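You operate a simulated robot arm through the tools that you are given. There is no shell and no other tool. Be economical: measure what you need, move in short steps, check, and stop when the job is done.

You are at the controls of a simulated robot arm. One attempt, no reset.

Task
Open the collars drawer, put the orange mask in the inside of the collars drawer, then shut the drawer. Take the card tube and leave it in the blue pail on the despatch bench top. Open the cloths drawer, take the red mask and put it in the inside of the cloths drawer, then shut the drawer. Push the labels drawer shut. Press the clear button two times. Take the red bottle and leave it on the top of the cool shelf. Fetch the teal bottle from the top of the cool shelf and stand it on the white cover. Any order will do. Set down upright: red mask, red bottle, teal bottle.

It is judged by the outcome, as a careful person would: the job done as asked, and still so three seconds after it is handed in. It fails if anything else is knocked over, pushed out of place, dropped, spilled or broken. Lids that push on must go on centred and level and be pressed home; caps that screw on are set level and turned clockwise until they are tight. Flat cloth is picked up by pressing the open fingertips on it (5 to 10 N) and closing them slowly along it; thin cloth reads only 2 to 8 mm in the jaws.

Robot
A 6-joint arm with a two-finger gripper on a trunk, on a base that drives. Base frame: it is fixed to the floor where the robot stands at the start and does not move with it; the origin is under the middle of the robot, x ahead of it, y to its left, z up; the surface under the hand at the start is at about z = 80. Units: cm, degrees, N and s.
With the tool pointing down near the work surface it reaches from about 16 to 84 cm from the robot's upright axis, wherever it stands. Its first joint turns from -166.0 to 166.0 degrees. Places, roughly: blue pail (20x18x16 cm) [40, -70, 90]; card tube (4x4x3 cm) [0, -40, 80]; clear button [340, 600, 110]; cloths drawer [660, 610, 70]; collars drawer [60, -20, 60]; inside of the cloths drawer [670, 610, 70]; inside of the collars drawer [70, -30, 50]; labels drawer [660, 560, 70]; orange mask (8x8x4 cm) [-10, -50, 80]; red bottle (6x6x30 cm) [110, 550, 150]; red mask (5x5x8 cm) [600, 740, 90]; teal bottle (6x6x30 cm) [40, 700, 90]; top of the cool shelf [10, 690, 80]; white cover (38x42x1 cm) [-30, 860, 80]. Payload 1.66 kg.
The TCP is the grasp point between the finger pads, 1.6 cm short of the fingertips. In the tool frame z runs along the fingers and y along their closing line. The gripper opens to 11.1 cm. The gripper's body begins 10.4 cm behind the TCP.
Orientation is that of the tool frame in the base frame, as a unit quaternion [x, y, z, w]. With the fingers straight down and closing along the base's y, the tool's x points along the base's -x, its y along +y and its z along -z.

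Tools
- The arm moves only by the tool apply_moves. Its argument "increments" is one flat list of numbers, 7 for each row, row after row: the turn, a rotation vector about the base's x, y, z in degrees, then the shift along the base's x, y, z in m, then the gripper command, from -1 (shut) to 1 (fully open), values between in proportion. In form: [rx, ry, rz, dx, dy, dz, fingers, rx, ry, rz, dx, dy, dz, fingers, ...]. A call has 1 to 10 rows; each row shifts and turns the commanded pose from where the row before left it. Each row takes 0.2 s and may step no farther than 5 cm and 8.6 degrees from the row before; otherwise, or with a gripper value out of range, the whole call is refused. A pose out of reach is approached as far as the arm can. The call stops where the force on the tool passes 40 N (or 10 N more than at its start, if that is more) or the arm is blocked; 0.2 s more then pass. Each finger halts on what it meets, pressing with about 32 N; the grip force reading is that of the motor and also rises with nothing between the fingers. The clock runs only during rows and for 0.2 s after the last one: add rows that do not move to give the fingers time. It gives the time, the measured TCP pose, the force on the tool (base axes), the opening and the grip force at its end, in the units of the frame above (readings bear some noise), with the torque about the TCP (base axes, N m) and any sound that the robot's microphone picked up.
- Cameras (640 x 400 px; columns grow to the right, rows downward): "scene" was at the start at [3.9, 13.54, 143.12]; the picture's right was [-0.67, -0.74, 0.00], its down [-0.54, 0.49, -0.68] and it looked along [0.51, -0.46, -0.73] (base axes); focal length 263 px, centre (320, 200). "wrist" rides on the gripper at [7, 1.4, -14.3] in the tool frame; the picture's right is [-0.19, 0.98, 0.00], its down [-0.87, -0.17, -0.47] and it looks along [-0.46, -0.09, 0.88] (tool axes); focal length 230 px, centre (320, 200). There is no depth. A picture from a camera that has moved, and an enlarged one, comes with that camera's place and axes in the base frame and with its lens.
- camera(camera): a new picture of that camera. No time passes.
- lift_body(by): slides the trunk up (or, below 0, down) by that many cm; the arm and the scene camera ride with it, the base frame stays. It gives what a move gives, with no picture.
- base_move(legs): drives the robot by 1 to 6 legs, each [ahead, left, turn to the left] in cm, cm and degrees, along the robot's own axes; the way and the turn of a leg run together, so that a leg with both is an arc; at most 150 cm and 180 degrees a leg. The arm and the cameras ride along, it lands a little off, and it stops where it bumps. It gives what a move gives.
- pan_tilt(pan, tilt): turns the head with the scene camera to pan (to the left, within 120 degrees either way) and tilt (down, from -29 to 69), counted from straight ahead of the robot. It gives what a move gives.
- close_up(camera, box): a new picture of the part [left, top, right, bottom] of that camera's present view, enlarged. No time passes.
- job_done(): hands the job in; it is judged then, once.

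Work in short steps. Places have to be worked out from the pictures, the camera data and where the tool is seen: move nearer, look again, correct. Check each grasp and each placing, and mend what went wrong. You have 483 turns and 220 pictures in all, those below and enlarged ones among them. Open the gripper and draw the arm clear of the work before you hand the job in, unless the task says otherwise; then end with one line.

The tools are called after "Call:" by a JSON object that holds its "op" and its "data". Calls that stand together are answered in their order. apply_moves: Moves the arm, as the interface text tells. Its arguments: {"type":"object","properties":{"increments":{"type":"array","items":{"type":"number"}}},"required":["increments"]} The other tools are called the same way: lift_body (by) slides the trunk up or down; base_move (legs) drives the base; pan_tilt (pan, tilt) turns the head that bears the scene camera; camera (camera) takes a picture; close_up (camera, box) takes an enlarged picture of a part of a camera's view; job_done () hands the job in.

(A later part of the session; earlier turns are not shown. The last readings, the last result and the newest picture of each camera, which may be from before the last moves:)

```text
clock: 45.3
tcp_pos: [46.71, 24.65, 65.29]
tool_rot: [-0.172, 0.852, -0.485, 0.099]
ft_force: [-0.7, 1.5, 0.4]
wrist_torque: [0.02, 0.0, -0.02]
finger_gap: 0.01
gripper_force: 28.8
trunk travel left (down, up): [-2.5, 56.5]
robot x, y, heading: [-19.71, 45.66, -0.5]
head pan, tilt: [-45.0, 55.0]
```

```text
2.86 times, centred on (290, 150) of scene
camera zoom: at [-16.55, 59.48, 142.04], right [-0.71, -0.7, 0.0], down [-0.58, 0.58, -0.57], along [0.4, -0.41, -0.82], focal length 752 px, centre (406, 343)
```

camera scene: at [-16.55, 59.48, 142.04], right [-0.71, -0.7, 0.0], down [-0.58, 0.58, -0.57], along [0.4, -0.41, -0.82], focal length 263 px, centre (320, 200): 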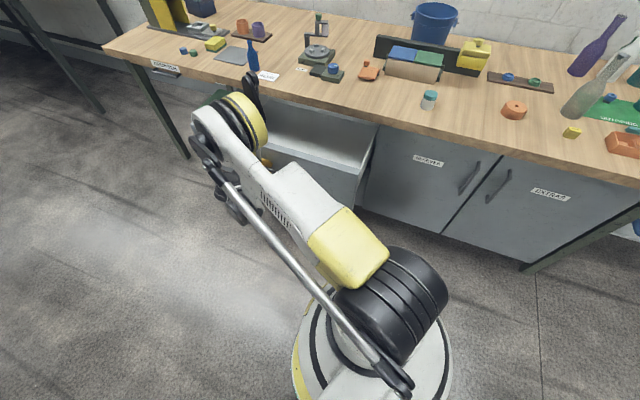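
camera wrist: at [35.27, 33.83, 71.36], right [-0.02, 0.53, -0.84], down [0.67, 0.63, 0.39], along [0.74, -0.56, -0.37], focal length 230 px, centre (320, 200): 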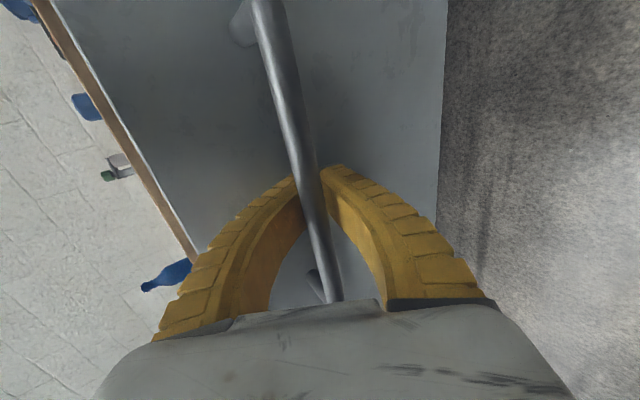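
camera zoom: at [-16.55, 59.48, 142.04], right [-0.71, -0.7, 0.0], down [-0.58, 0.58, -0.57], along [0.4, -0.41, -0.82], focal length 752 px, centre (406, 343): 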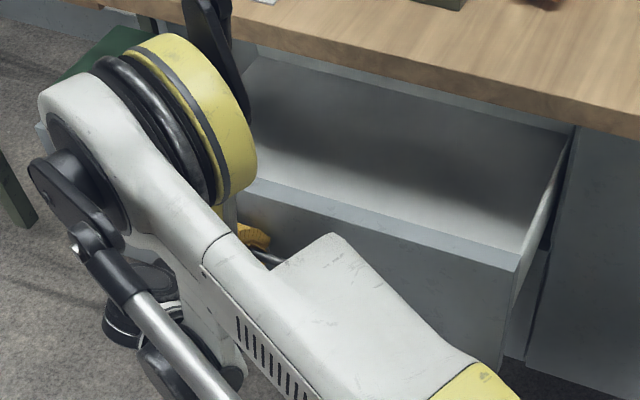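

The drawer is open about 25 cm. Release and back off along the tool axis, then raise.

Call:
{"op": "apply_moves", "data": {"increments": [0, 0, 0, 0, 0, 0, -0.5, 0, 0, 0, 0, 0, 0, -0.2, 0, 0, 0, 0, 0, 0, 0, 0, 0, 0, -0.014, 0.032, 0.02, 0, 0, 0, 0, -0.014, 0.032, 0.02, 0, 0, 0, 0, -0.007, 0.016, 0.03, 0, 0, 0, 0, 0, 0, 0.045, 0, 0, 0, 0, 0, 0, 0.045, 0, 0, 0, 0, 0, 0, 0.045, 0, 0, 0, 0, 0, 0, 0.045, 0]}}

Call:
{"op": "camera", "data": {"camera": "scene"}}

```text
clock: 47.5
tcp_pos: [43.34, 32.52, 90.69]
tool_rot: [-0.172, 0.851, -0.486, 0.099]
ft_force: [-0.2, 0.4, 0.1]
wrist_torque: [0.03, 0.06, -0.02]
finger_gap: 5.76
gripper_force: 1.1
out of reach, approached as far as the arm can: row 5
trunk travel left (down, up): [-2.5, 56.5]
robot x, y, heading: [-20.07, 45.98, -0.3]
head pan, tilt: [-45.0, 55.0]
```

```text
186 pictures are left
camera scene: at [-16.58, 59.47, 142.04], right [-0.71, -0.7, 0.0], down [-0.58, 0.58, -0.57], along [0.4, -0.41, -0.82], focal length 263 px, centre (320, 200)
```

scene: 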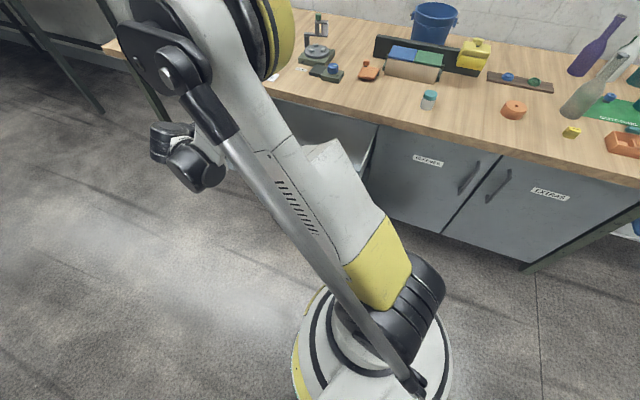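

Raise and bring the tool back to vertical before driving to a spot that reaches both the mask and the drawer.

Call:
{"op": "apply_moves", "data": {"increments": [6.88, 2.99, 0, -0.01, -0.02, 0.03, 0.9, 6.88, 2.99, 0, -0.01, -0.02, 0.03, 0.9, 6.88, 2.99, 0, -0.01, -0.02, 0.03, 0.9, 6.88, 2.99, 0, -0.01, -0.02, 0.03, 0.9, 6.88, 2.99, 0, -0.01, -0.02, 0.03, 0.9, 6.88, 2.99, 0, -0.01, -0.02, 0.03, 0.9, 6.88, 2.99, 0, -0.01, -0.02, 0.03, 0.9, 6.5, 2.8, 0, -0.01, -0.02, 0.0, 0.9, 0, 0, 0, 0, 0, 0, 0.9]}}

Call:
{"op": "base_move", "data": {"legs": [[7.4, -29.7, 0]]}}

Call:
{"op": "pan_tilt", "data": {"pan": -85, "tilt": 55}}

Call:
{"op": "camera", "data": {"camera": "scene"}}

```text
clock: 49.5
tcp_pos: [35.56, 16.57, 111.54]
tool_rot: [-0.2, 0.98, 0.003, -0.004]
ft_force: [0.0, 0.7, 0.1]
wrist_torque: [0.0, 0.04, 0.01]
finger_gap: 10.6
gripper_force: 0.0
trunk travel left (down, up): [-2.5, 56.5]
robot x, y, heading: [-19.41, 45.98, -0.3]
head pan, tilt: [-45.0, 55.0]
```

```text
clock: 51.6
tcp_pos: [43.13, -13.07, 111.75]
tool_rot: [-0.203, 0.979, 0.001, -0.004]
ft_force: [0.0, 0.1, 0.2]
wrist_torque: [0.04, -0.01, -0.01]
finger_gap: 10.57
gripper_force: 0.4
trunk travel left (down, up): [-2.5, 56.5]
robot x, y, heading: [-12.18, 15.72, -0.0]
head pan, tilt: [-45.0, 55.0]
```

```text
clock: 52.6
tcp_pos: [43.1, -13.13, 111.68]
tool_rot: [-0.203, 0.979, 0.001, -0.003]
ft_force: [0.3, -0.1, -0.6]
wrist_torque: [-0.05, -0.01, -0.02]
finger_gap: 10.59
gripper_force: 0.6
trunk travel left (down, up): [-2.5, 56.5]
robot x, y, heading: [-12.39, 15.83, 0.1]
head pan, tilt: [-85.0, 55.0]
```

```text
185 pictures are left
camera scene: at [-13.75, 27.36, 142.04], right [-1.0, -0.09, 0.0], down [-0.07, 0.82, -0.57], along [0.05, -0.57, -0.82], focal length 263 px, centre (320, 200)
```

scene: 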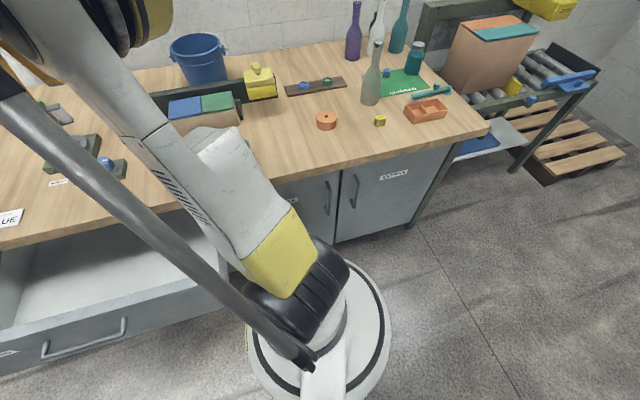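

Drawer is open and clear. Move above the orange mask at ≈[-9.5,-48.5].

Call:
{"op": "apply_moves", "data": {"increments": [0, 0, 0, -0.0376, -0.0253, 0, 0.95, 0, 0, 0, -0.0376, -0.0253, 0, 0.95, 0, 0, 0, -0.0376, -0.0253, 0, 0.95, 0, 0, 0, -0.0376, -0.0253, 0, 0.95, 0, 0, 0, -0.0376, -0.0253, 0, 0.95, 0, 0, 0, -0.0376, -0.0253, 0, 0.95, 0, 0, 0, -0.0376, -0.0253, 0, 0.95]}}

Call:
{"op": "apply_moves", "data": {"increments": [0, 0, 0, -0.0376, -0.0253, 0, 0.95, 0, 0, 0, -0.0376, -0.0253, 0, 0.95, 0, 0, 0, -0.0376, -0.0253, 0, 0.95, 0, 0, 0, -0.0376, -0.0253, 0, 0.95, 0, 0, 0, -0.0376, -0.0253, 0, 0.95, 0, 0, 0, -0.0376, -0.0253, 0, 0.95, 0, 0, 0, -0.0376, -0.0253, 0, 0.95, 0, 0, 0, 0, 0, -0.04, 0.95, 0, 0, 0, 0, 0, -0.04, 0.95, 0, 0, 0, 0, 0, 0, 0.95]}}

Call:
{"op": "camera", "data": {"camera": "wrist"}}

```text
clock: 54.2
tcp_pos: [16.69, -30.84, 111.87]
tool_rot: [-0.204, 0.979, 0.001, -0.003]
ft_force: [-0.8, -0.5, -0.9]
wrist_torque: [0.0, 0.01, -0.03]
finger_gap: 10.82
gripper_force: 0.2
trunk travel left (down, up): [-2.5, 56.5]
robot x, y, heading: [-12.26, 15.69, -0.2]
head pan, tilt: [-85.0, 55.0]
```

```text
clock: 56.5
tcp_pos: [-9.47, -48.52, 103.49]
tool_rot: [-0.203, 0.979, 0.001, -0.004]
ft_force: [-0.6, -0.7, -0.2]
wrist_torque: [0.0, 0.03, -0.01]
finger_gap: 10.81
gripper_force: 0.5
trunk travel left (down, up): [-2.5, 56.5]
robot x, y, heading: [-12.58, 15.81, 0.1]
head pan, tilt: [-85.0, 55.0]
```

```text
184 pictures are left
camera wrist: at [-16.23, -50.07, 117.83], right [-0.22, 0.98, 0.0], down [0.86, 0.19, 0.46], along [0.45, 0.1, -0.89], focal length 230 px, centre (320, 200)
```

wrist: 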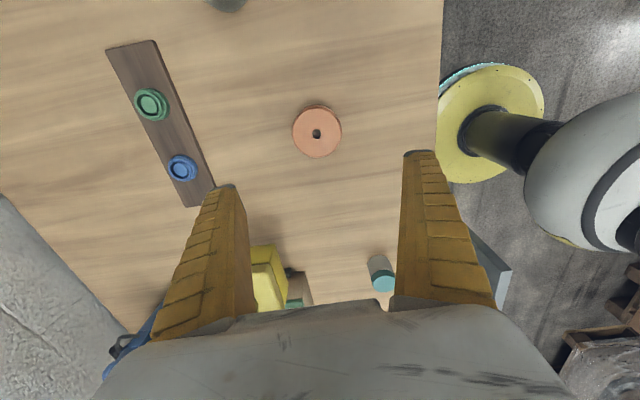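

Mask centred at ≈[-9.4,-49]. Descend to z≈82.

Call:
{"op": "apply_moves", "data": {"increments": [0, 0, 0, 0, -0.005, -0.045, 0.95, 0, 0, 0, 0, 0, -0.045, 0.95, 0, 0, 0, 0, 0, -0.045, 0.95, 0, 0, 0, 0, 0, -0.045, 0.95, 0, 0, 0, 0, 0, -0.033, 0.95, 0, 0, 0, 0, 0, 0, 0.95]}}

Call:
{"op": "camera", "data": {"camera": "wrist"}}

```text
clock: 57.9
tcp_pos: [-9.6, -48.82, 82.27]
tool_rot: [-0.203, 0.979, 0.001, -0.004]
ft_force: [-0.2, -0.6, 0.2]
wrist_torque: [0.01, 0.02, 0.01]
finger_gap: 10.87
gripper_force: 0.6
trunk travel left (down, up): [-2.5, 56.5]
robot x, y, heading: [-12.69, 15.58, 0.0]
head pan, tilt: [-85.0, 55.0]
```

```text
183 pictures are left
camera wrist: at [-16.25, -50.35, 96.55], right [-0.22, 0.98, 0.0], down [0.86, 0.19, 0.46], along [0.45, 0.1, -0.89], focal length 230 px, centre (320, 200)
```

wrist: 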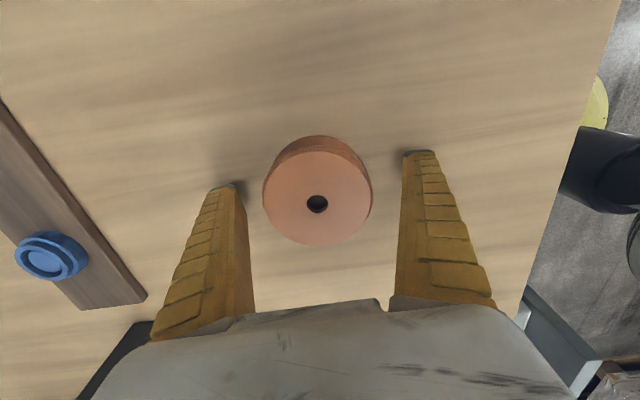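

Centred. Close on the mask and lift.

Call:
{"op": "apply_moves", "data": {"increments": [0, 0, 0, 0, 0, 0, 0.5, 0, 0, 0, 0, 0, 0, 0.35, 0, 0, 0, 0, 0, 0, 0.2, 0, 0, 0, 0, 0, 0, 0.2, 0, 0, 0, 0, 0, 0.03, 0.2, 0, 0, 0, 0, 0, 0.04, 0.2, 0, 0, 0, 0, 0, 0.05, 0.2, 0, 0, 0, 0, 0, 0.05, 0.2]}}

Call:
{"op": "camera", "data": {"camera": "wrist"}}

```text
clock: 59.6
tcp_pos: [-9.28, -48.84, 99.23]
tool_rot: [-0.203, 0.979, 0.001, -0.004]
ft_force: [-0.4, -1.2, -0.7]
wrist_torque: [0.03, -0.04, 0.02]
finger_gap: 7.21
gripper_force: 32.3
trunk travel left (down, up): [-2.5, 56.5]
robot x, y, heading: [-12.73, 16.13, -0.2]
head pan, tilt: [-85.0, 55.0]
```

```text
182 pictures are left
camera wrist: at [-16.06, -50.39, 113.43], right [-0.22, 0.98, 0.0], down [0.86, 0.19, 0.46], along [0.45, 0.1, -0.89], focal length 230 px, centre (320, 200)
```

wrist: 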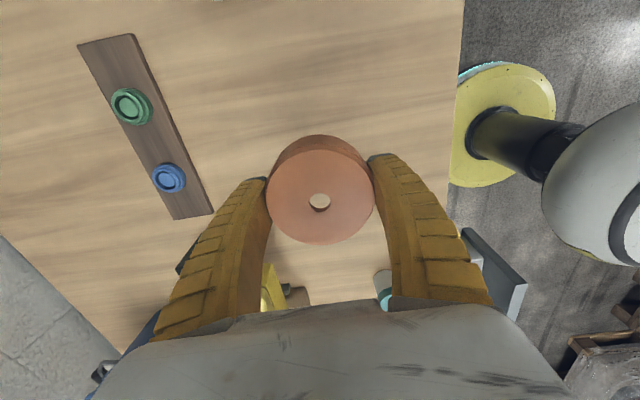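

Mask held. Carry it over the bench to above the open drawer at ≈[46,9].

Call:
{"op": "apply_moves", "data": {"increments": [0, 0, 0, 0, 0, 0.05, 0.2, 0, 0, 0, 0, 0, 0.04, 0.2, 0, 0, 0, 0.0325, 0.0341, 0, 0.2, 0, 0, 0, 0.0325, 0.0341, 0, 0.2, 0, 0, 0, 0.0325, 0.0341, 0, 0.2, 0, 0, 0, 0.0325, 0.0341, 0, 0.2, 0, 0, 0, 0.0325, 0.0341, 0, 0.2, 0, 0, 0, 0.0325, 0.0341, 0, 0.2, 0, 0, 0, 0.0325, 0.0341, 0, 0.2, 0, 0, 0, 0.0325, 0.0341, 0, 0.2]}}

Call:
{"op": "apply_moves", "data": {"increments": [0, 0, 0, 0.0325, 0.0341, 0, 0.2, 0, 0, 0, 0.0325, 0.0341, 0, 0.2, 0, 0, 0, 0.0325, 0.0341, 0, 0.2, 0, 0, 0, 0.0325, 0.0341, 0, 0.2, 0, 0, 0, 0.0325, 0.0341, 0, 0.2, 0, 0, 0, 0.0325, 0.0341, 0, 0.2, 0, 0, 0, 0.0325, 0.0341, 0, 0.2, 0, 0, 0, 0.0325, 0.0341, 0, 0.2, 0, 0, 0, 0.0325, 0.0341, 0, 0.2, 0, 0, 0, 0, 0, 0, 0.2]}}

Call:
{"op": "camera", "data": {"camera": "wrist"}}

Call:
{"op": "pan_tilt", "data": {"pan": -30, "tilt": 55}}

Call:
{"op": "camera", "data": {"camera": "scene"}}

```text
clock: 61.9
tcp_pos: [16.68, -21.65, 108.15]
tool_rot: [-0.203, 0.979, 0.001, -0.005]
ft_force: [0.2, -0.9, -0.7]
wrist_torque: [-0.01, 0.0, 0.02]
finger_gap: 7.19
gripper_force: 31.8
trunk travel left (down, up): [-2.5, 56.5]
robot x, y, heading: [-12.45, 15.99, -0.2]
head pan, tilt: [-85.0, 55.0]
```

```text
clock: 64.0
tcp_pos: [45.85, 9.0, 108.04]
tool_rot: [-0.203, 0.979, 0.001, -0.004]
ft_force: [0.6, 0.2, -0.9]
wrist_torque: [-0.02, 0.0, 0.01]
finger_gap: 7.2
gripper_force: 31.8
trunk travel left (down, up): [-2.5, 56.5]
robot x, y, heading: [-12.38, 15.45, -0.1]
head pan, tilt: [-85.0, 55.0]
```

```text
181 pictures are left
camera wrist: at [39.06, 7.6, 122.4], right [-0.22, 0.98, 0.0], down [0.86, 0.19, 0.46], along [0.45, 0.1, -0.89], focal length 230 px, centre (320, 200)
```

wrist: 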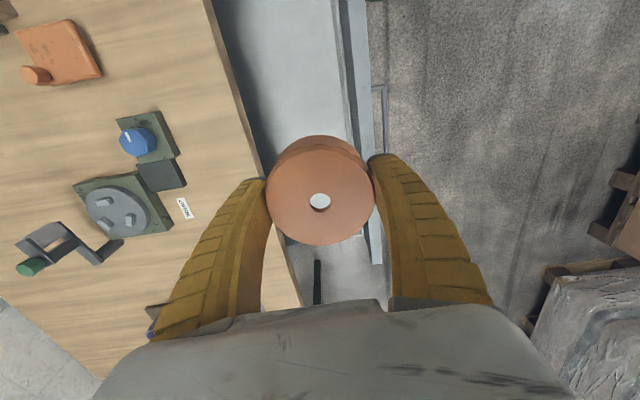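

```text
clock: 65.3
tcp_pos: [45.72, 9.09, 108.26]
tool_rot: [-0.203, 0.979, 0.001, -0.004]
ft_force: [0.0, -0.3, 0.6]
wrist_torque: [0.01, -0.02, 0.02]
finger_gap: 7.19
gripper_force: 31.6
trunk travel left (down, up): [-2.5, 56.5]
robot x, y, heading: [-12.12, 15.91, 0.2]
head pan, tilt: [-30.0, 55.0]
```

```text
180 pictures are left
camera scene: at [-8.14, 30.93, 142.04], right [-0.5, -0.87, 0.0], down [-0.71, 0.41, -0.57], along [0.5, -0.29, -0.82], focal length 263 px, centre (320, 200)
```

scene: 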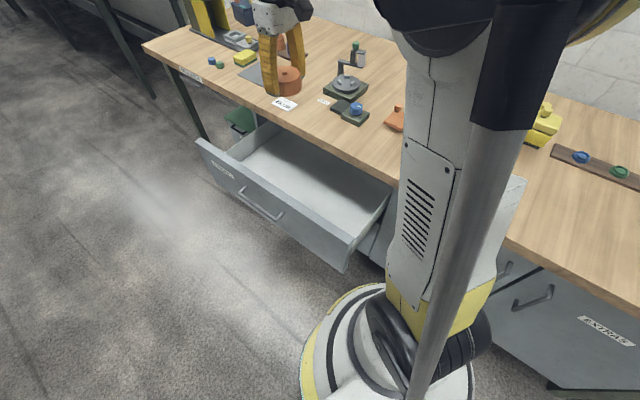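

Drawer gap spans n≈-21.5…-3.6; recentre by shifting 2.4 cm toward the bench and descend partway.

Call:
{"op": "apply_moves", "data": {"increments": [0, 0, 0, 0.0095, -0.022, 0, 0.2, 0, 0, 0, 0, 0, -0.045, 0.2, 0, 0, 0, 0, 0, -0.045, 0.2, 0, 0, 0, 0, 0, -0.045, 0.2, 0, 0, 0, 0, 0, -0.045, 0.2, 0, 0, 0, 0, 0, -0.045, 0.2, 0, 0, 0, 0, 0, 0, 0.2]}}

Call:
{"op": "camera", "data": {"camera": "wrist"}}

Call:
{"op": "close_up", "data": {"camera": "scene", "box": [180, 40, 420, 190]}}

```text
clock: 66.9
tcp_pos: [46.64, 6.82, 85.64]
tool_rot: [-0.203, 0.979, 0.001, -0.005]
ft_force: [0.1, 0.5, -0.3]
wrist_torque: [-0.01, 0.04, 0.04]
finger_gap: 7.2
gripper_force: 32.3
trunk travel left (down, up): [-2.5, 56.5]
robot x, y, heading: [-12.23, 15.73, -0.2]
head pan, tilt: [-30.0, 55.0]
```

```text
179 pictures are left
camera wrist: at [39.81, 5.36, 99.96], right [-0.22, 0.98, 0.0], down [0.86, 0.19, 0.46], along [0.45, 0.1, -0.89], focal length 230 px, centre (320, 200)
```

wrist: 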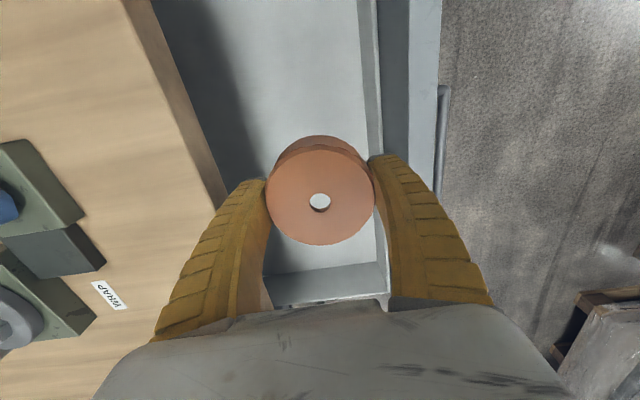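

```text
2.67 times, centred on (300, 115) of scene
camera zoom: at [-8.12, 30.94, 142.04], right [-0.5, -0.87, 0.0], down [-0.71, 0.41, -0.57], along [0.5, -0.29, -0.82], focal length 702 px, centre (373, 427)
```

zoom: 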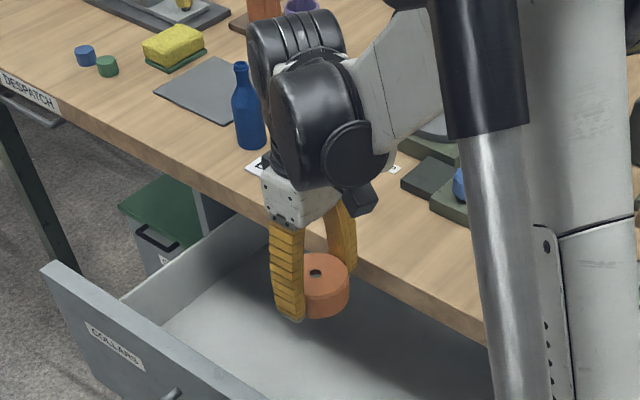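

The inner wall is closer than thought (n≈-6), so turn the tool 90° to make the hand narrow across the drawer before lowering.

Call:
{"op": "apply_moves", "data": {"increments": [0, 0, -8.4, 0.0045, -0.01, 0.03, 0.2, 0, 0, -8.4, 0, 0, 0, 0.2, 0, 0, -8.4, 0, 0, 0, 0.2, 0, 0, -8.4, 0, 0, 0, 0.2, 0, 0, -8.4, 0, 0, 0, 0.2, 0, 0, -8.4, 0, 0, 0, 0.2, 0, 0, -8.4, 0, 0, 0, 0.2, 0, 0, -8.4, 0, 0, 0, 0.2, 0, 0, -8.4, 0, 0, 0, 0.2, 0, 0, -8.4, 0, 0, 0, 0.2]}}

Call:
{"op": "apply_moves", "data": {"increments": [0, 0, -6, 0, 0, -0.03, 0.2, 0, 0, 0, 0, 0, 0, 0.2]}}

Call:
{"op": "camera", "data": {"camera": "wrist"}}

Call:
{"op": "camera", "data": {"camera": "scene"}}

```text
clock: 69.1
tcp_pos: [47.21, 5.86, 88.71]
tool_rot: [0.505, 0.863, 0.003, -0.002]
ft_force: [-0.6, 0.5, -0.5]
wrist_torque: [0.01, -0.02, -0.01]
finger_gap: 7.19
gripper_force: 32.0
trunk travel left (down, up): [-2.5, 56.5]
robot x, y, heading: [-12.66, 15.3, 0.4]
head pan, tilt: [-30.0, 55.0]
```

```text
clock: 69.7
tcp_pos: [47.19, 5.73, 85.68]
tool_rot: [0.549, 0.836, 0.004, -0.003]
ft_force: [0.1, -0.2, -1.2]
wrist_torque: [0.01, 0.06, -0.02]
finger_gap: 7.23
gripper_force: 32.5
trunk travel left (down, up): [-2.5, 56.5]
robot x, y, heading: [-12.45, 15.87, 0.0]
head pan, tilt: [-30.0, 55.0]
```

```text
177 pictures are left
camera wrist: at [45.7, 12.68, 99.95], right [0.98, 0.21, 0.0], down [0.19, -0.86, 0.46], along [0.1, -0.45, -0.89], focal length 230 px, centre (320, 200)
```

wrist: 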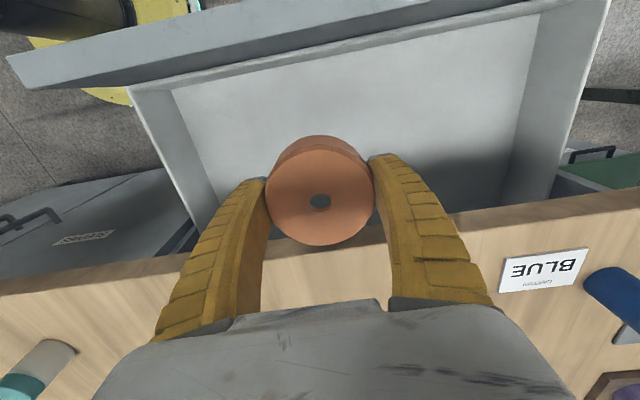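

```text
176 pictures are left
camera scene: at [-8.11, 30.93, 142.04], right [-0.5, -0.87, 0.0], down [-0.71, 0.41, -0.57], along [0.5, -0.29, -0.82], focal length 263 px, centre (320, 200)
```

scene: 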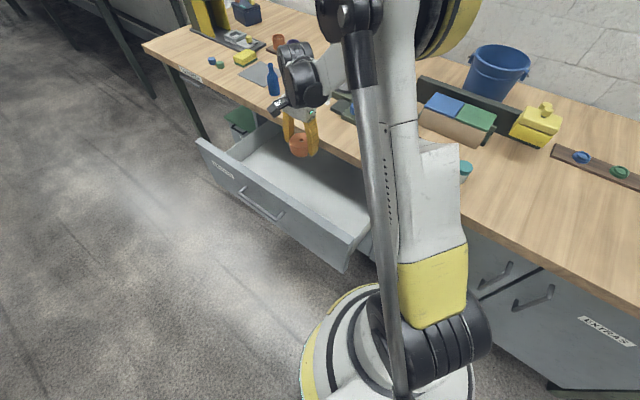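

Clear fit now. Lower in steps to z≈66.

Call:
{"op": "apply_moves", "data": {"increments": [0, 0, 0, -0.003, 0.007, -0.04, 0.2, 0, 0, 0, 0, 0, -0.04, 0.2, 0, 0, 0, 0, 0, -0.04, 0.2, 0, 0, 0, 0, 0, -0.04, 0.2, 0, 0, 0, 0, 0, -0.035, 0.2, 0, 0, 0, 0, 0, 0, 0.2]}}

Call:
{"op": "camera", "data": {"camera": "wrist"}}

Call:
{"op": "close_up", "data": {"camera": "scene", "box": [180, 40, 420, 190]}}

```text
clock: 71.1
tcp_pos: [46.87, 6.5, 66.08]
tool_rot: [0.549, 0.836, 0.004, -0.002]
ft_force: [0.0, 0.7, -0.7]
wrist_torque: [-0.02, 0.01, 0.01]
finger_gap: 7.19
gripper_force: 31.8
trunk travel left (down, up): [-2.5, 56.5]
robot x, y, heading: [-12.45, 15.79, 0.1]
head pan, tilt: [-30.0, 55.0]
```

```text
175 pictures are left
camera wrist: at [45.28, 13.31, 80.38], right [0.98, 0.22, 0.0], down [0.19, -0.86, 0.46], along [0.1, -0.45, -0.89], focal length 230 px, centre (320, 200)
```

wrist: 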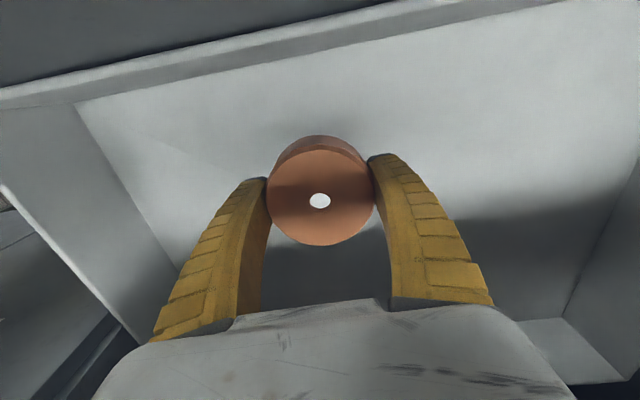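

```text
2.67 times, centred on (300, 115) of scene
camera zoom: at [-8.12, 30.93, 142.04], right [-0.5, -0.87, 0.0], down [-0.71, 0.41, -0.57], along [0.5, -0.29, -0.82], focal length 702 px, centre (373, 427)
```

zoom: 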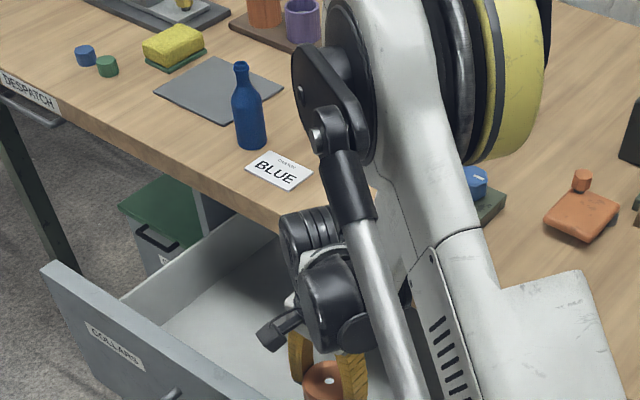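

Continue lowering slowly to feel the drawer floor.

Call:
{"op": "apply_moves", "data": {"increments": [0, 0, 0, 0, 0, -0.01, 0.2, 0, 0, 0, 0, 0, -0.01, 0.2, 0, 0, 0, 0, 0, -0.01, 0.2, 0, 0, 0, 0, 0, -0.01, 0.2, 0, 0, 0, 0, 0, 0, 0.2]}}

Call:
{"op": "camera", "data": {"camera": "wrist"}}

```text
clock: 72.3
tcp_pos: [46.65, 6.39, 62.26]
tool_rot: [0.549, 0.836, 0.004, -0.002]
ft_force: [0.4, -0.2, 0.0]
wrist_torque: [0.01, -0.01, -0.04]
finger_gap: 7.21
gripper_force: 32.4
trunk travel left (down, up): [-2.5, 56.5]
robot x, y, heading: [-12.33, 15.4, 0.1]
head pan, tilt: [-30.0, 55.0]
```

```text
173 pictures are left
camera wrist: at [45.26, 13.24, 76.47], right [0.98, 0.22, 0.0], down [0.19, -0.86, 0.46], along [0.1, -0.45, -0.89], focal length 230 px, centre (320, 200)
```

wrist: 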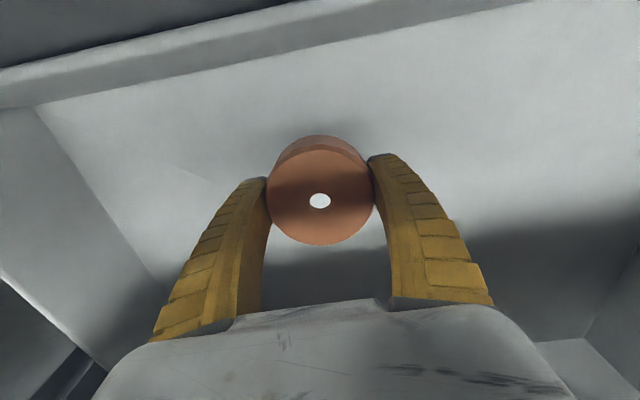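

Lower further with fine steps until contact.

Call:
{"op": "apply_moves", "data": {"increments": [0, 0, 0, 0, 0, -0.007, 0.2, 0, 0, 0, 0, 0, -0.007, 0.2, 0, 0, 0, 0, 0, 0, 0.2]}}

Call:
{"op": "close_up", "data": {"camera": "scene", "box": [180, 40, 420, 190]}}

```text
clock: 73.1
tcp_pos: [46.7, 6.47, 60.76]
tool_rot: [0.549, 0.835, 0.003, -0.001]
ft_force: [0.4, 0.0, -0.7]
wrist_torque: [0.01, 0.0, 0.02]
finger_gap: 7.22
gripper_force: 31.9
trunk travel left (down, up): [-2.5, 56.5]
robot x, y, heading: [-12.47, 15.61, -0.0]
head pan, tilt: [-30.0, 55.0]
```

```text
2.67 times, centred on (300, 115) of scene
camera zoom: at [-8.13, 30.94, 142.04], right [-0.5, -0.87, 0.0], down [-0.71, 0.41, -0.57], along [0.5, -0.29, -0.82], focal length 702 px, centre (373, 427)
```

zoom: 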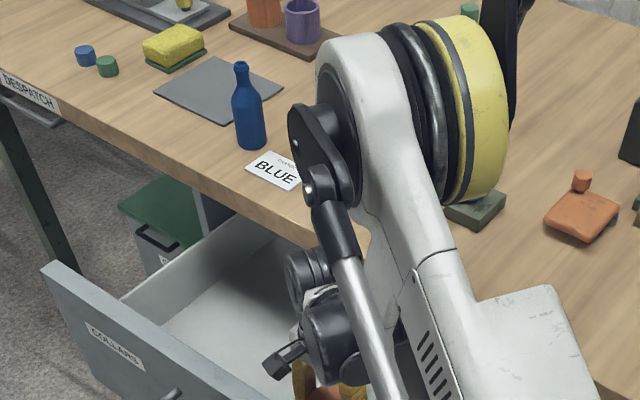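

Still no contact. Continue down with fine steps.

Call:
{"op": "apply_moves", "data": {"increments": [0, 0, 0, 0, 0, -0.007, 0.2, 0, 0, 0, 0, 0, -0.007, 0.2, 0, 0, 0, 0, 0, -0.007, 0.2, 0, 0, 0, 0, 0, 0, 0.2]}}

Call:
{"op": "camera", "data": {"camera": "wrist"}}

```text
clock: 74.1
tcp_pos: [46.81, 6.61, 58.82]
tool_rot: [0.549, 0.836, 0.003, -0.002]
ft_force: [-0.7, -0.1, 0.5]
wrist_torque: [0.01, -0.01, 0.03]
finger_gap: 7.2
gripper_force: 31.9
trunk travel left (down, up): [-2.5, 56.5]
robot x, y, heading: [-12.22, 15.6, 0.1]
head pan, tilt: [-30.0, 55.0]
```

```text
171 pictures are left
camera wrist: at [45.36, 13.38, 73.02], right [0.98, 0.22, 0.0], down [0.19, -0.86, 0.46], along [0.1, -0.45, -0.89], focal length 230 px, centre (320, 200)
```

wrist: 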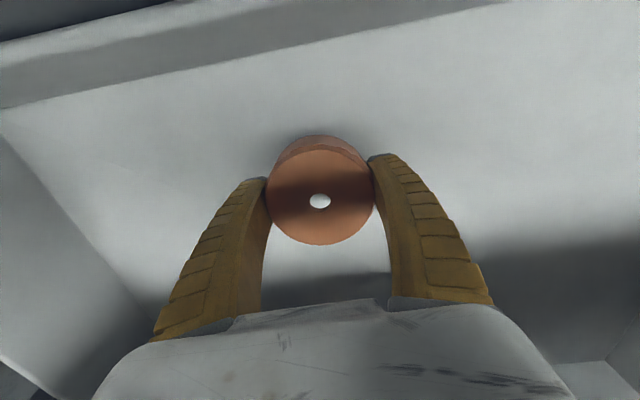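

Floor is estimated at z≈55.6; mask bottom ~56.5. One more centimetre, feeling for contact.

Call:
{"op": "apply_moves", "data": {"increments": [0, 0, 0, 0, 0, -0.005, 0.2, 0, 0, 0, 0, 0, -0.005, 0.2, 0, 0, 0, 0, 0, -0.005, 0.2, 0, 0, 0, 0, 0, 0, 0.2]}}

```text
clock: 75.1
tcp_pos: [46.79, 6.47, 57.38]
tool_rot: [0.549, 0.836, 0.003, -0.002]
ft_force: [0.4, 0.7, 0.1]
wrist_torque: [0.01, 0.01, 0.0]
finger_gap: 7.22
gripper_force: 32.3
trunk travel left (down, up): [-2.5, 56.5]
robot x, y, heading: [-12.38, 15.61, -0.1]
head pan, tilt: [-30.0, 55.0]
```

Call:
{"op": "apply_moves", "data": {"increments": [0, 0, 0, 0, 0, -0.005, 0.2, 0, 0, 0, 0, 0, -0.005, 0.2, 0, 0, 0, 0, 0, -0.005, 0.2, 0, 0, 0, 0, 0, 0, 0.2]}}

Call:
{"op": "camera", "data": {"camera": "wrist"}}

```text
clock: 76.1
tcp_pos: [46.84, 6.48, 55.64]
tool_rot: [0.549, 0.836, 0.002, -0.002]
ft_force: [-0.5, 0.3, -0.1]
wrist_torque: [-0.01, -0.02, -0.03]
finger_gap: 7.21
gripper_force: 32.0
trunk travel left (down, up): [-2.5, 56.5]
robot x, y, heading: [-12.18, 15.77, -0.0]
head pan, tilt: [-30.0, 55.0]
```

```text
170 pictures are left
camera wrist: at [45.34, 13.29, 69.98], right [0.98, 0.22, 0.0], down [0.19, -0.86, 0.46], along [0.1, -0.45, -0.89], focal length 230 px, centre (320, 200)
```

wrist: 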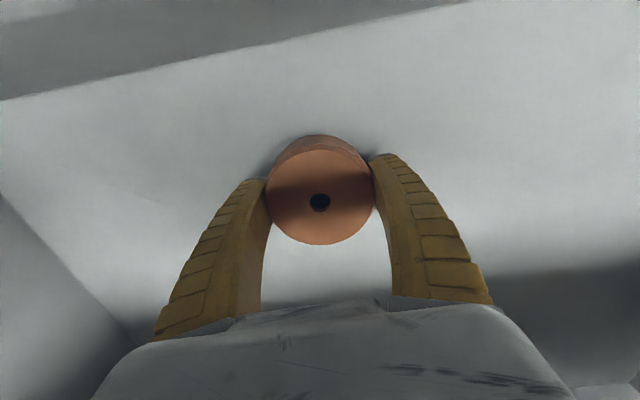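

The hole turned dark: nearly on the floor. Two more small steps.

Call:
{"op": "apply_moves", "data": {"increments": [0, 0, 0, 0, 0, -0.004, 0.2, 0, 0, 0, 0, 0, -0.004, 0.2, 0, 0, 0, 0, 0, 0, 0.2]}}

```text
clock: 76.9
tcp_pos: [46.86, 6.53, 55.0]
tool_rot: [0.549, 0.835, 0.003, -0.002]
ft_force: [2.8, -1.0, 23.5]
wrist_torque: [-0.09, -0.09, -0.1]
finger_gap: 7.25
gripper_force: 32.4
trunk travel left (down, up): [-2.5, 56.5]
robot x, y, heading: [-12.47, 15.69, -0.1]
head pan, tilt: [-30.0, 55.0]
```

Floor contact (23 N). Open moderately and rise straight out.

Call:
{"op": "apply_moves", "data": {"increments": [0, 0, 0, 0, 0, 0.003, 0.4, 0, 0, 0, 0, 0, 0, 0.7, 0, 0, 0, 0, 0, 0, 0.7, 0, 0, 0, 0, 0, 0.03, 0.7, 0, 0, 0, 0, 0, 0.045, 0.7, 0, 0, 0, 0, 0, 0.045, 0.7, 0, 0, 0, 0, 0, 0.045, 0.7, 0, 0, 0, 0, 0, 0.045, 0.7, 0, 0, 0, 0, 0, 0.045, 0.7, 0, 0, 0, 0, 0, 0.045, 0.7]}}

Call:
{"op": "apply_moves", "data": {"increments": [0, 0, 8, 0, 0, 0.045, 0.7, 0, 0, 8, 0, 0, 0.045, 0.7, 0, 0, 8, 0, 0, 0.045, 0.7, 0, 0, 8, 0, 0, 0.0, 0.7, 0, 0, 8, 0, 0, 0.0, 0.7]}}

Call:
{"op": "camera", "data": {"camera": "wrist"}}

```text
clock: 79.1
tcp_pos: [47.0, 6.23, 85.16]
tool_rot: [0.548, 0.836, 0.004, -0.001]
ft_force: [0.2, 0.4, -0.3]
wrist_torque: [-0.02, -0.03, 0.02]
finger_gap: 9.52
gripper_force: 0.7
trunk travel left (down, up): [-2.5, 56.5]
robot x, y, heading: [-12.55, 15.52, -0.3]
head pan, tilt: [-30.0, 55.0]
```

```text
clock: 80.3
tcp_pos: [46.81, 6.52, 98.82]
tool_rot: [0.228, 0.974, 0.004, -0.003]
ft_force: [-0.5, -0.4, -0.3]
wrist_torque: [0.02, 0.01, -0.02]
finger_gap: 9.53
gripper_force: 0.6
trunk travel left (down, up): [-2.5, 56.5]
robot x, y, heading: [-12.26, 15.79, -0.0]
head pan, tilt: [-30.0, 55.0]
```

```text
169 pictures are left
camera wrist: at [41.28, 10.72, 113.05], right [0.61, 0.79, 0.0], down [0.7, -0.54, 0.46], along [0.37, -0.28, -0.89], focal length 230 px, centre (320, 200)
```

wrist: 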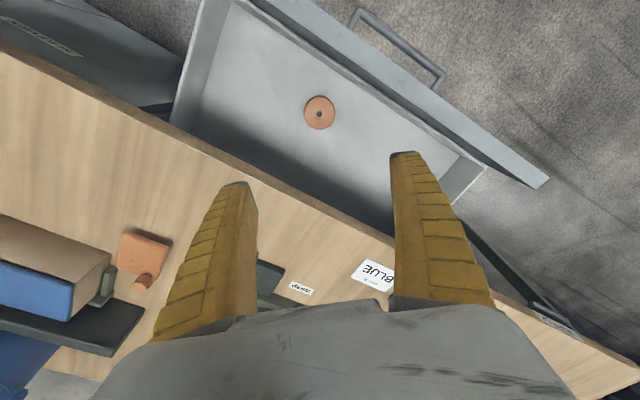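

Mask lies in the drawer. Now go in front of the handle with closed fingers (closing line along the bar) to push the drawer shut.

Call:
{"op": "apply_moves", "data": {"increments": [0, 0, -8, -0.007, 0.042, 0, -1, 0, 0, -8, -0.007, 0.042, 0, -1, 0, 0, -8, -0.007, 0.042, 0, -1, 0, 0, -8, -0.007, 0.042, 0, -1, 0, 0, -8, -0.007, 0.042, 0, -1, 0, 0, 0, 0, 0.01, -0.04, -1, 0, 0, 0, 0, 0, -0.04, -1, 0, 0, 0, 0, 0, -0.04, -1]}}

Call:
{"op": "camera", "data": {"camera": "wrist"}}

Call:
{"op": "camera", "data": {"camera": "scene"}}

```text
clock: 82.1
tcp_pos: [43.35, 28.37, 86.74]
tool_rot: [0.549, 0.836, 0.004, -0.001]
ft_force: [0.4, -0.4, 0.8]
wrist_torque: [0.02, -0.03, 0.01]
finger_gap: 0.0
gripper_force: 28.5
trunk travel left (down, up): [-2.5, 56.5]
robot x, y, heading: [-12.11, 15.23, -0.4]
head pan, tilt: [-30.0, 55.0]
```

```text
168 pictures are left
camera wrist: at [41.83, 35.18, 101.02], right [0.98, 0.22, 0.0], down [0.19, -0.86, 0.46], along [0.1, -0.45, -0.89], focal length 230 px, centre (320, 200)
```

wrist: 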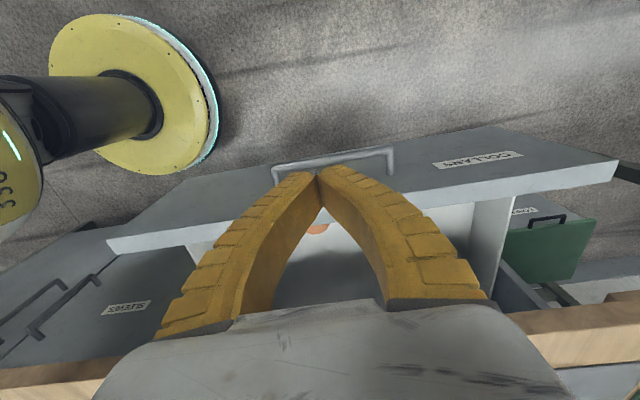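

```text
167 pictures are left
camera scene: at [-8.14, 30.94, 142.04], right [-0.5, -0.87, 0.0], down [-0.71, 0.41, -0.57], along [0.5, -0.29, -0.82], focal length 263 px, centre (320, 200)
```

scene: 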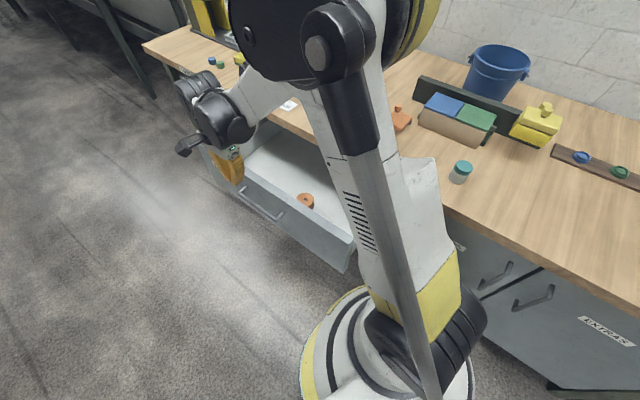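

Bar is at n≈4.6, TCP at n≈8.7. Step out 1.5 cm more and descend to bar height.

Call:
{"op": "apply_moves", "data": {"increments": [0, 0, 0, -0.006, 0.014, 0, -1, 0, 0, 0, 0, 0, -0.042, -1, 0, 0, 0, 0, 0, -0.042, -1, 0, 0, 0, 0, 0, -0.042, -1, 0, 0, 0, 0, 0, -0.042, -1, 0, 0, 0, 0, 0, -0.042, -1, 0, 0, 0, 0, 0, 0, -1]}}

Call:
{"op": "camera", "data": {"camera": "wrist"}}

```text
clock: 83.7
tcp_pos: [43.01, 30.11, 65.55]
tool_rot: [0.55, 0.835, 0.004, -0.002]
ft_force: [0.2, 0.0, 0.2]
wrist_torque: [0.01, 0.01, 0.01]
finger_gap: 0.02
gripper_force: 28.3
trunk travel left (down, up): [-2.5, 56.5]
robot x, y, heading: [-12.31, 15.55, -0.0]
head pan, tilt: [-30.0, 55.0]
```

```text
166 pictures are left
camera wrist: at [41.46, 36.89, 79.84], right [0.98, 0.22, 0.0], down [0.19, -0.86, 0.46], along [0.1, -0.45, -0.89], focal length 230 px, centre (320, 200)
```

wrist: 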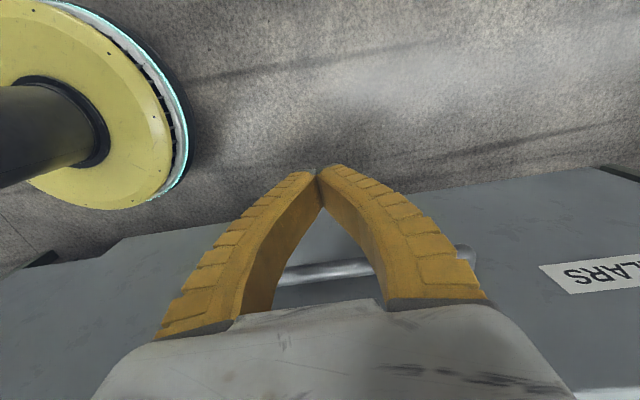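

The bar is right behind the fingers' far side as intended. Push toward the bench.

Call:
{"op": "apply_moves", "data": {"increments": [0, 0, 0, 0.008, -0.0183, 0, -1, 0, 0, 0, 0.008, -0.0183, 0, -1, 0, 0, 0, 0.008, -0.0183, 0, -1, 0, 0, 0, 0.008, -0.0183, 0, -1, 0, 0, 0, 0.008, -0.0183, 0, -1, 0, 0, 0, 0.008, -0.0183, 0, -1, 0, 0, 0, 0.008, -0.0183, 0, -1, 0, 0, 0, 0.008, -0.0183, 0, -1, 0, 0, 0, 0.008, -0.0183, 0, -1, 0, 0, 0, 0.008, -0.0183, 0, -1]}}

Call:
{"op": "camera", "data": {"camera": "wrist"}}

```text
clock: 85.9
tcp_pos: [50.85, 11.64, 65.78]
tool_rot: [0.549, 0.836, 0.003, -0.001]
ft_force: [-0.4, -0.6, -0.2]
wrist_torque: [0.0, -0.01, -0.01]
finger_gap: 0.0
gripper_force: 29.2
trunk travel left (down, up): [-2.5, 56.5]
robot x, y, heading: [-12.2, 15.66, 0.1]
head pan, tilt: [-30.0, 55.0]
```

```text
165 pictures are left
camera wrist: at [49.32, 18.42, 80.0], right [0.98, 0.22, 0.0], down [0.19, -0.86, 0.47], along [0.1, -0.45, -0.89], focal length 230 px, centre (320, 200)
```

wrist: 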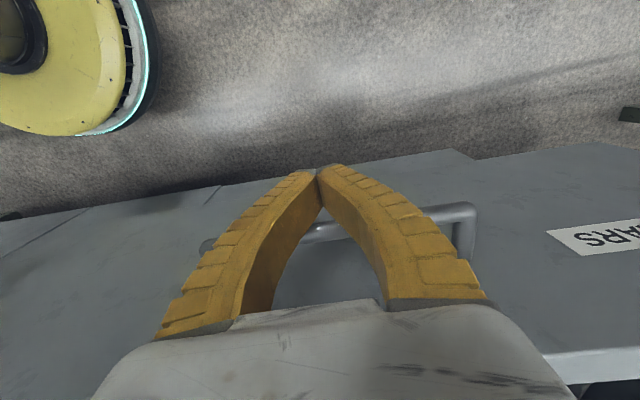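

The drawer glides in. Continue the remaining ~10 cm.

Call:
{"op": "apply_moves", "data": {"increments": [0, 0, 0, 0.008, -0.0183, 0, -1, 0, 0, 0, 0.008, -0.0183, 0, -1, 0, 0, 0, 0.008, -0.0183, 0, -1, 0, 0, 0, 0.006, -0.0137, 0, -1, 0, 0, 0, 0.004, -0.0092, 0, -1, 0, 0, 0, 0.004, -0.0092, 0, -1, 0, 0, 0, 0, 0, 0, -1]}}

Call:
{"op": "camera", "data": {"camera": "wrist"}}

Call:
{"op": "camera", "data": {"camera": "scene"}}

```text
clock: 87.5
tcp_pos: [54.46, 3.28, 65.9]
tool_rot: [0.548, 0.836, 0.002, -0.002]
ft_force: [-17.8, 19.8, -8.8]
wrist_torque: [-2.39, -2.4, -0.8]
finger_gap: 0.0
gripper_force: 28.5
trunk travel left (down, up): [-2.5, 56.5]
robot x, y, heading: [-12.4, 15.71, -0.1]
head pan, tilt: [-30.0, 55.0]
```

```text
164 pictures are left
camera wrist: at [53.03, 10.03, 80.12], right [0.98, 0.22, 0.0], down [0.19, -0.86, 0.46], along [0.1, -0.45, -0.89], focal length 230 px, centre (320, 200)
```

wrist: 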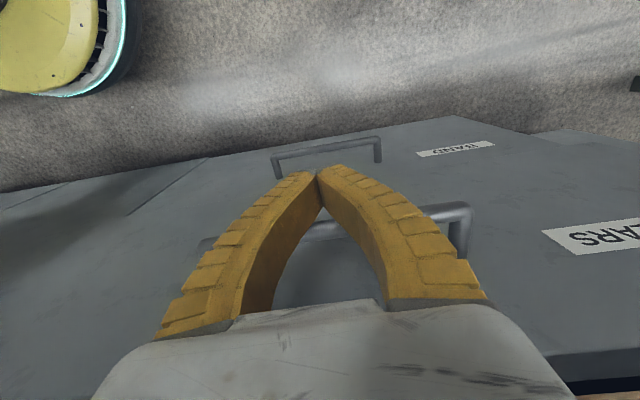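

```text
163 pictures are left
camera scene: at [-8.25, 31.12, 142.02], right [-0.5, -0.87, 0.0], down [-0.71, 0.41, -0.57], along [0.5, -0.29, -0.82], focal length 263 px, centre (320, 200)
```

scene: 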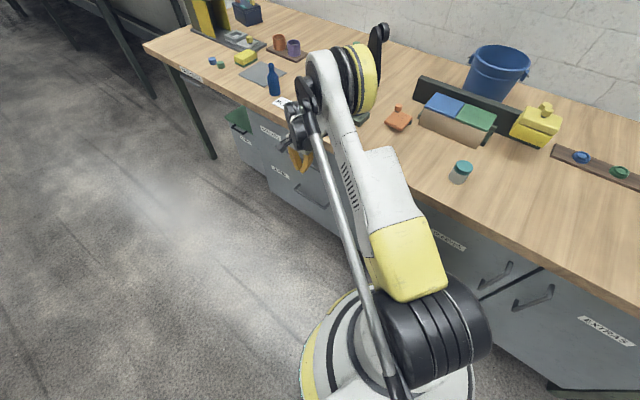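

Push back force with large torque suggests the hand's body met the bench edge before the drawer was fully home. Back off 3 cm, tilt the fingertips forward 32°, and push again.

Call:
{"op": "apply_moves", "data": {"increments": [0, 0, 0, -0.012, 0.0275, 0, -1, -7.34, -3.19, 0, 0, 0, 0, -1, -7.34, -3.19, 0, 0, 0, 0, -1, -7.34, -3.19, 0, 0, 0, 0, -1, -7.34, -3.19, 0, 0, 0, 0, -1, 0, 0, 0, 0, 0, 0, -1]}}

Call:
{"op": "camera", "data": {"camera": "wrist"}}

Call:
{"op": "camera", "data": {"camera": "scene"}}

```text
clock: 88.9
tcp_pos: [53.38, 5.66, 65.87]
tool_rot: [0.528, 0.804, -0.149, 0.229]
ft_force: [-0.3, 0.3, -0.4]
wrist_torque: [0.01, -0.03, 0.0]
finger_gap: 0.0
gripper_force: 29.0
trunk travel left (down, up): [-2.5, 56.5]
robot x, y, heading: [-12.11, 15.65, -0.1]
head pan, tilt: [-30.0, 55.0]
```

```text
162 pictures are left
camera wrist: at [49.22, 18.53, 74.27], right [0.96, 0.24, 0.1], down [0.04, -0.52, 0.86], along [0.26, -0.82, -0.51], focal length 230 px, centre (320, 200)
```

wrist: 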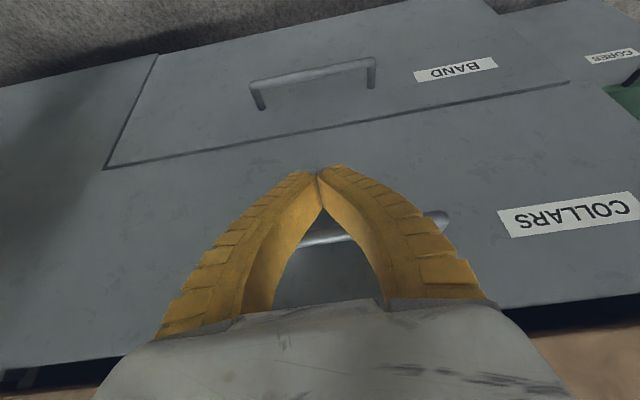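

```text
161 pictures are left
camera scene: at [-8.14, 30.95, 142.04], right [-0.5, -0.87, 0.0], down [-0.71, 0.41, -0.57], along [0.5, -0.29, -0.82], focal length 263 px, centre (320, 200)
```

scene: 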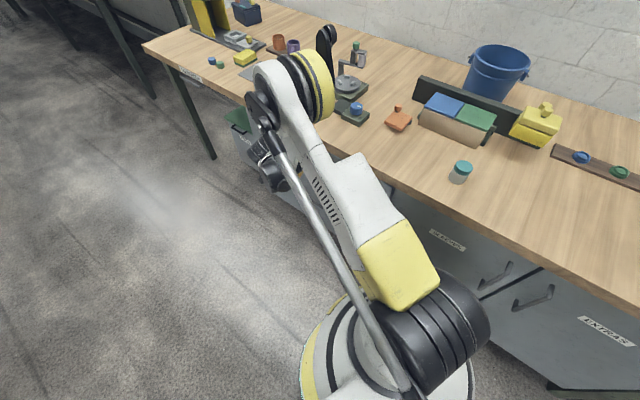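

Push forward in 1 cm steps until firm contact.

Call:
{"op": "apply_moves", "data": {"increments": [0, 0, 0, 0.004, -0.0092, 0, -1, 0, 0, 0, 0.004, -0.0092, 0, -1, 0, 0, 0, 0.004, -0.0092, 0, -1, 0, 0, 0, 0.002, -0.0046, 0, -1, 0, 0, 0, 0.002, -0.0046, 0, -1, 0, 0, 0, 0.002, -0.0046, 0, -1, 0, 0, 0, 0.002, -0.0046, 0, -1]}}

Call:
{"op": "camera", "data": {"camera": "wrist"}}

```text
clock: 90.5
tcp_pos: [55.16, 1.43, 65.81]
tool_rot: [0.528, 0.805, -0.148, 0.227]
ft_force: [-20.5, 22.1, -11.6]
wrist_torque: [-0.03, -0.14, -0.22]
finger_gap: 0.59
gripper_force: 28.1
trunk travel left (down, up): [-2.5, 56.5]
robot x, y, heading: [-12.44, 15.88, 0.3]
head pan, tilt: [-30.0, 55.0]
```

```text
160 pictures are left
camera wrist: at [51.13, 14.25, 74.25], right [0.96, 0.24, 0.1], down [0.04, -0.52, 0.85], along [0.26, -0.82, -0.51], focal length 230 px, centre (320, 200)
```

wrist: 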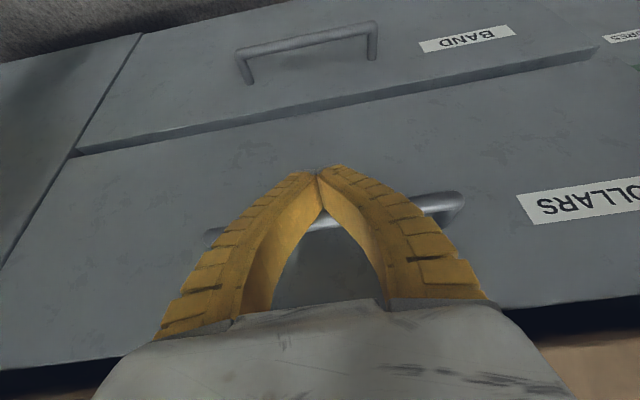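

Firm contact now directly at the fingers (~30 N, little torque). One more small push to confirm it is at its stop.

Call:
{"op": "apply_moves", "data": {"increments": [0, 0, 0, 0.002, -0.0046, 0, -1, 0, 0, 0, 0.002, -0.0046, 0, -1, 0, 0, 0, 0.002, -0.0046, 0, -1]}}

```text
clock: 90.8
tcp_pos: [55.17, 1.38, 65.66]
tool_rot: [0.527, 0.806, -0.146, 0.226]
ft_force: [-3.5, 4.9, -2.6]
wrist_torque: [0.03, -0.06, -0.05]
finger_gap: 0.02
gripper_force: 28.5
trunk travel left (down, up): [-2.5, 56.5]
robot x, y, heading: [-12.05, 15.66, 0.0]
head pan, tilt: [-30.0, 55.0]
stopped in row 1: the force on the tool passed its limit at 47 N (the readings are from after the stop); the commanded pose is now the measured one
```

It is at its stop. Back away, raise, and compare with the initial picture.

Call:
{"op": "apply_moves", "data": {"increments": [0, 0, 0, -0.016, 0.036, 0, -1, 0, 0, 0, -0.016, 0.036, 0, -1, 0, 0, 0, -0.012, 0.027, 0.03, -0.5, 0, 0, 0, 0, 0, 0.045, 0, 0, 0, 0, 0, 0, 0.045, 0, 0, 0, 0, 0, 0, 0.045, 0, 7.34, 3.19, 0, 0, 0, 0.045, 0, 7.34, 3.19, 0, 0, 0, 0.045, 0, 7.34, 3.19, 0, 0, 0, 0.045, 0, 7.34, 3.19, 0, 0, 0, 0.045, 0]}}

Call:
{"op": "close_up", "data": {"camera": "scene", "box": [180, 60, 420, 260]}}

```text
clock: 93.0
tcp_pos: [50.89, 10.99, 100.37]
tool_rot: [0.548, 0.836, 0.005, -0.006]
ft_force: [-0.4, -0.2, -0.8]
wrist_torque: [-0.02, 0.02, 0.0]
finger_gap: 5.76
gripper_force: 1.3
trunk travel left (down, up): [-2.5, 56.5]
robot x, y, heading: [-12.24, 16.12, 0.3]
head pan, tilt: [-30.0, 55.0]
```

```text
2.00 times, centred on (300, 160) of scene
camera zoom: at [-8.2, 30.98, 142.04], right [-0.5, -0.87, 0.0], down [-0.71, 0.41, -0.57], along [0.5, -0.29, -0.82], focal length 526 px, centre (360, 280)
```

zoom: 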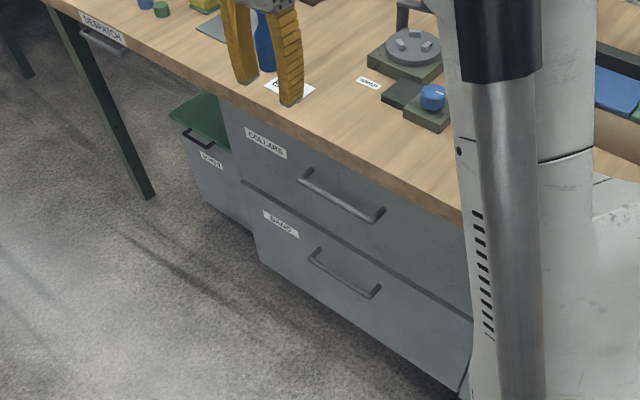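

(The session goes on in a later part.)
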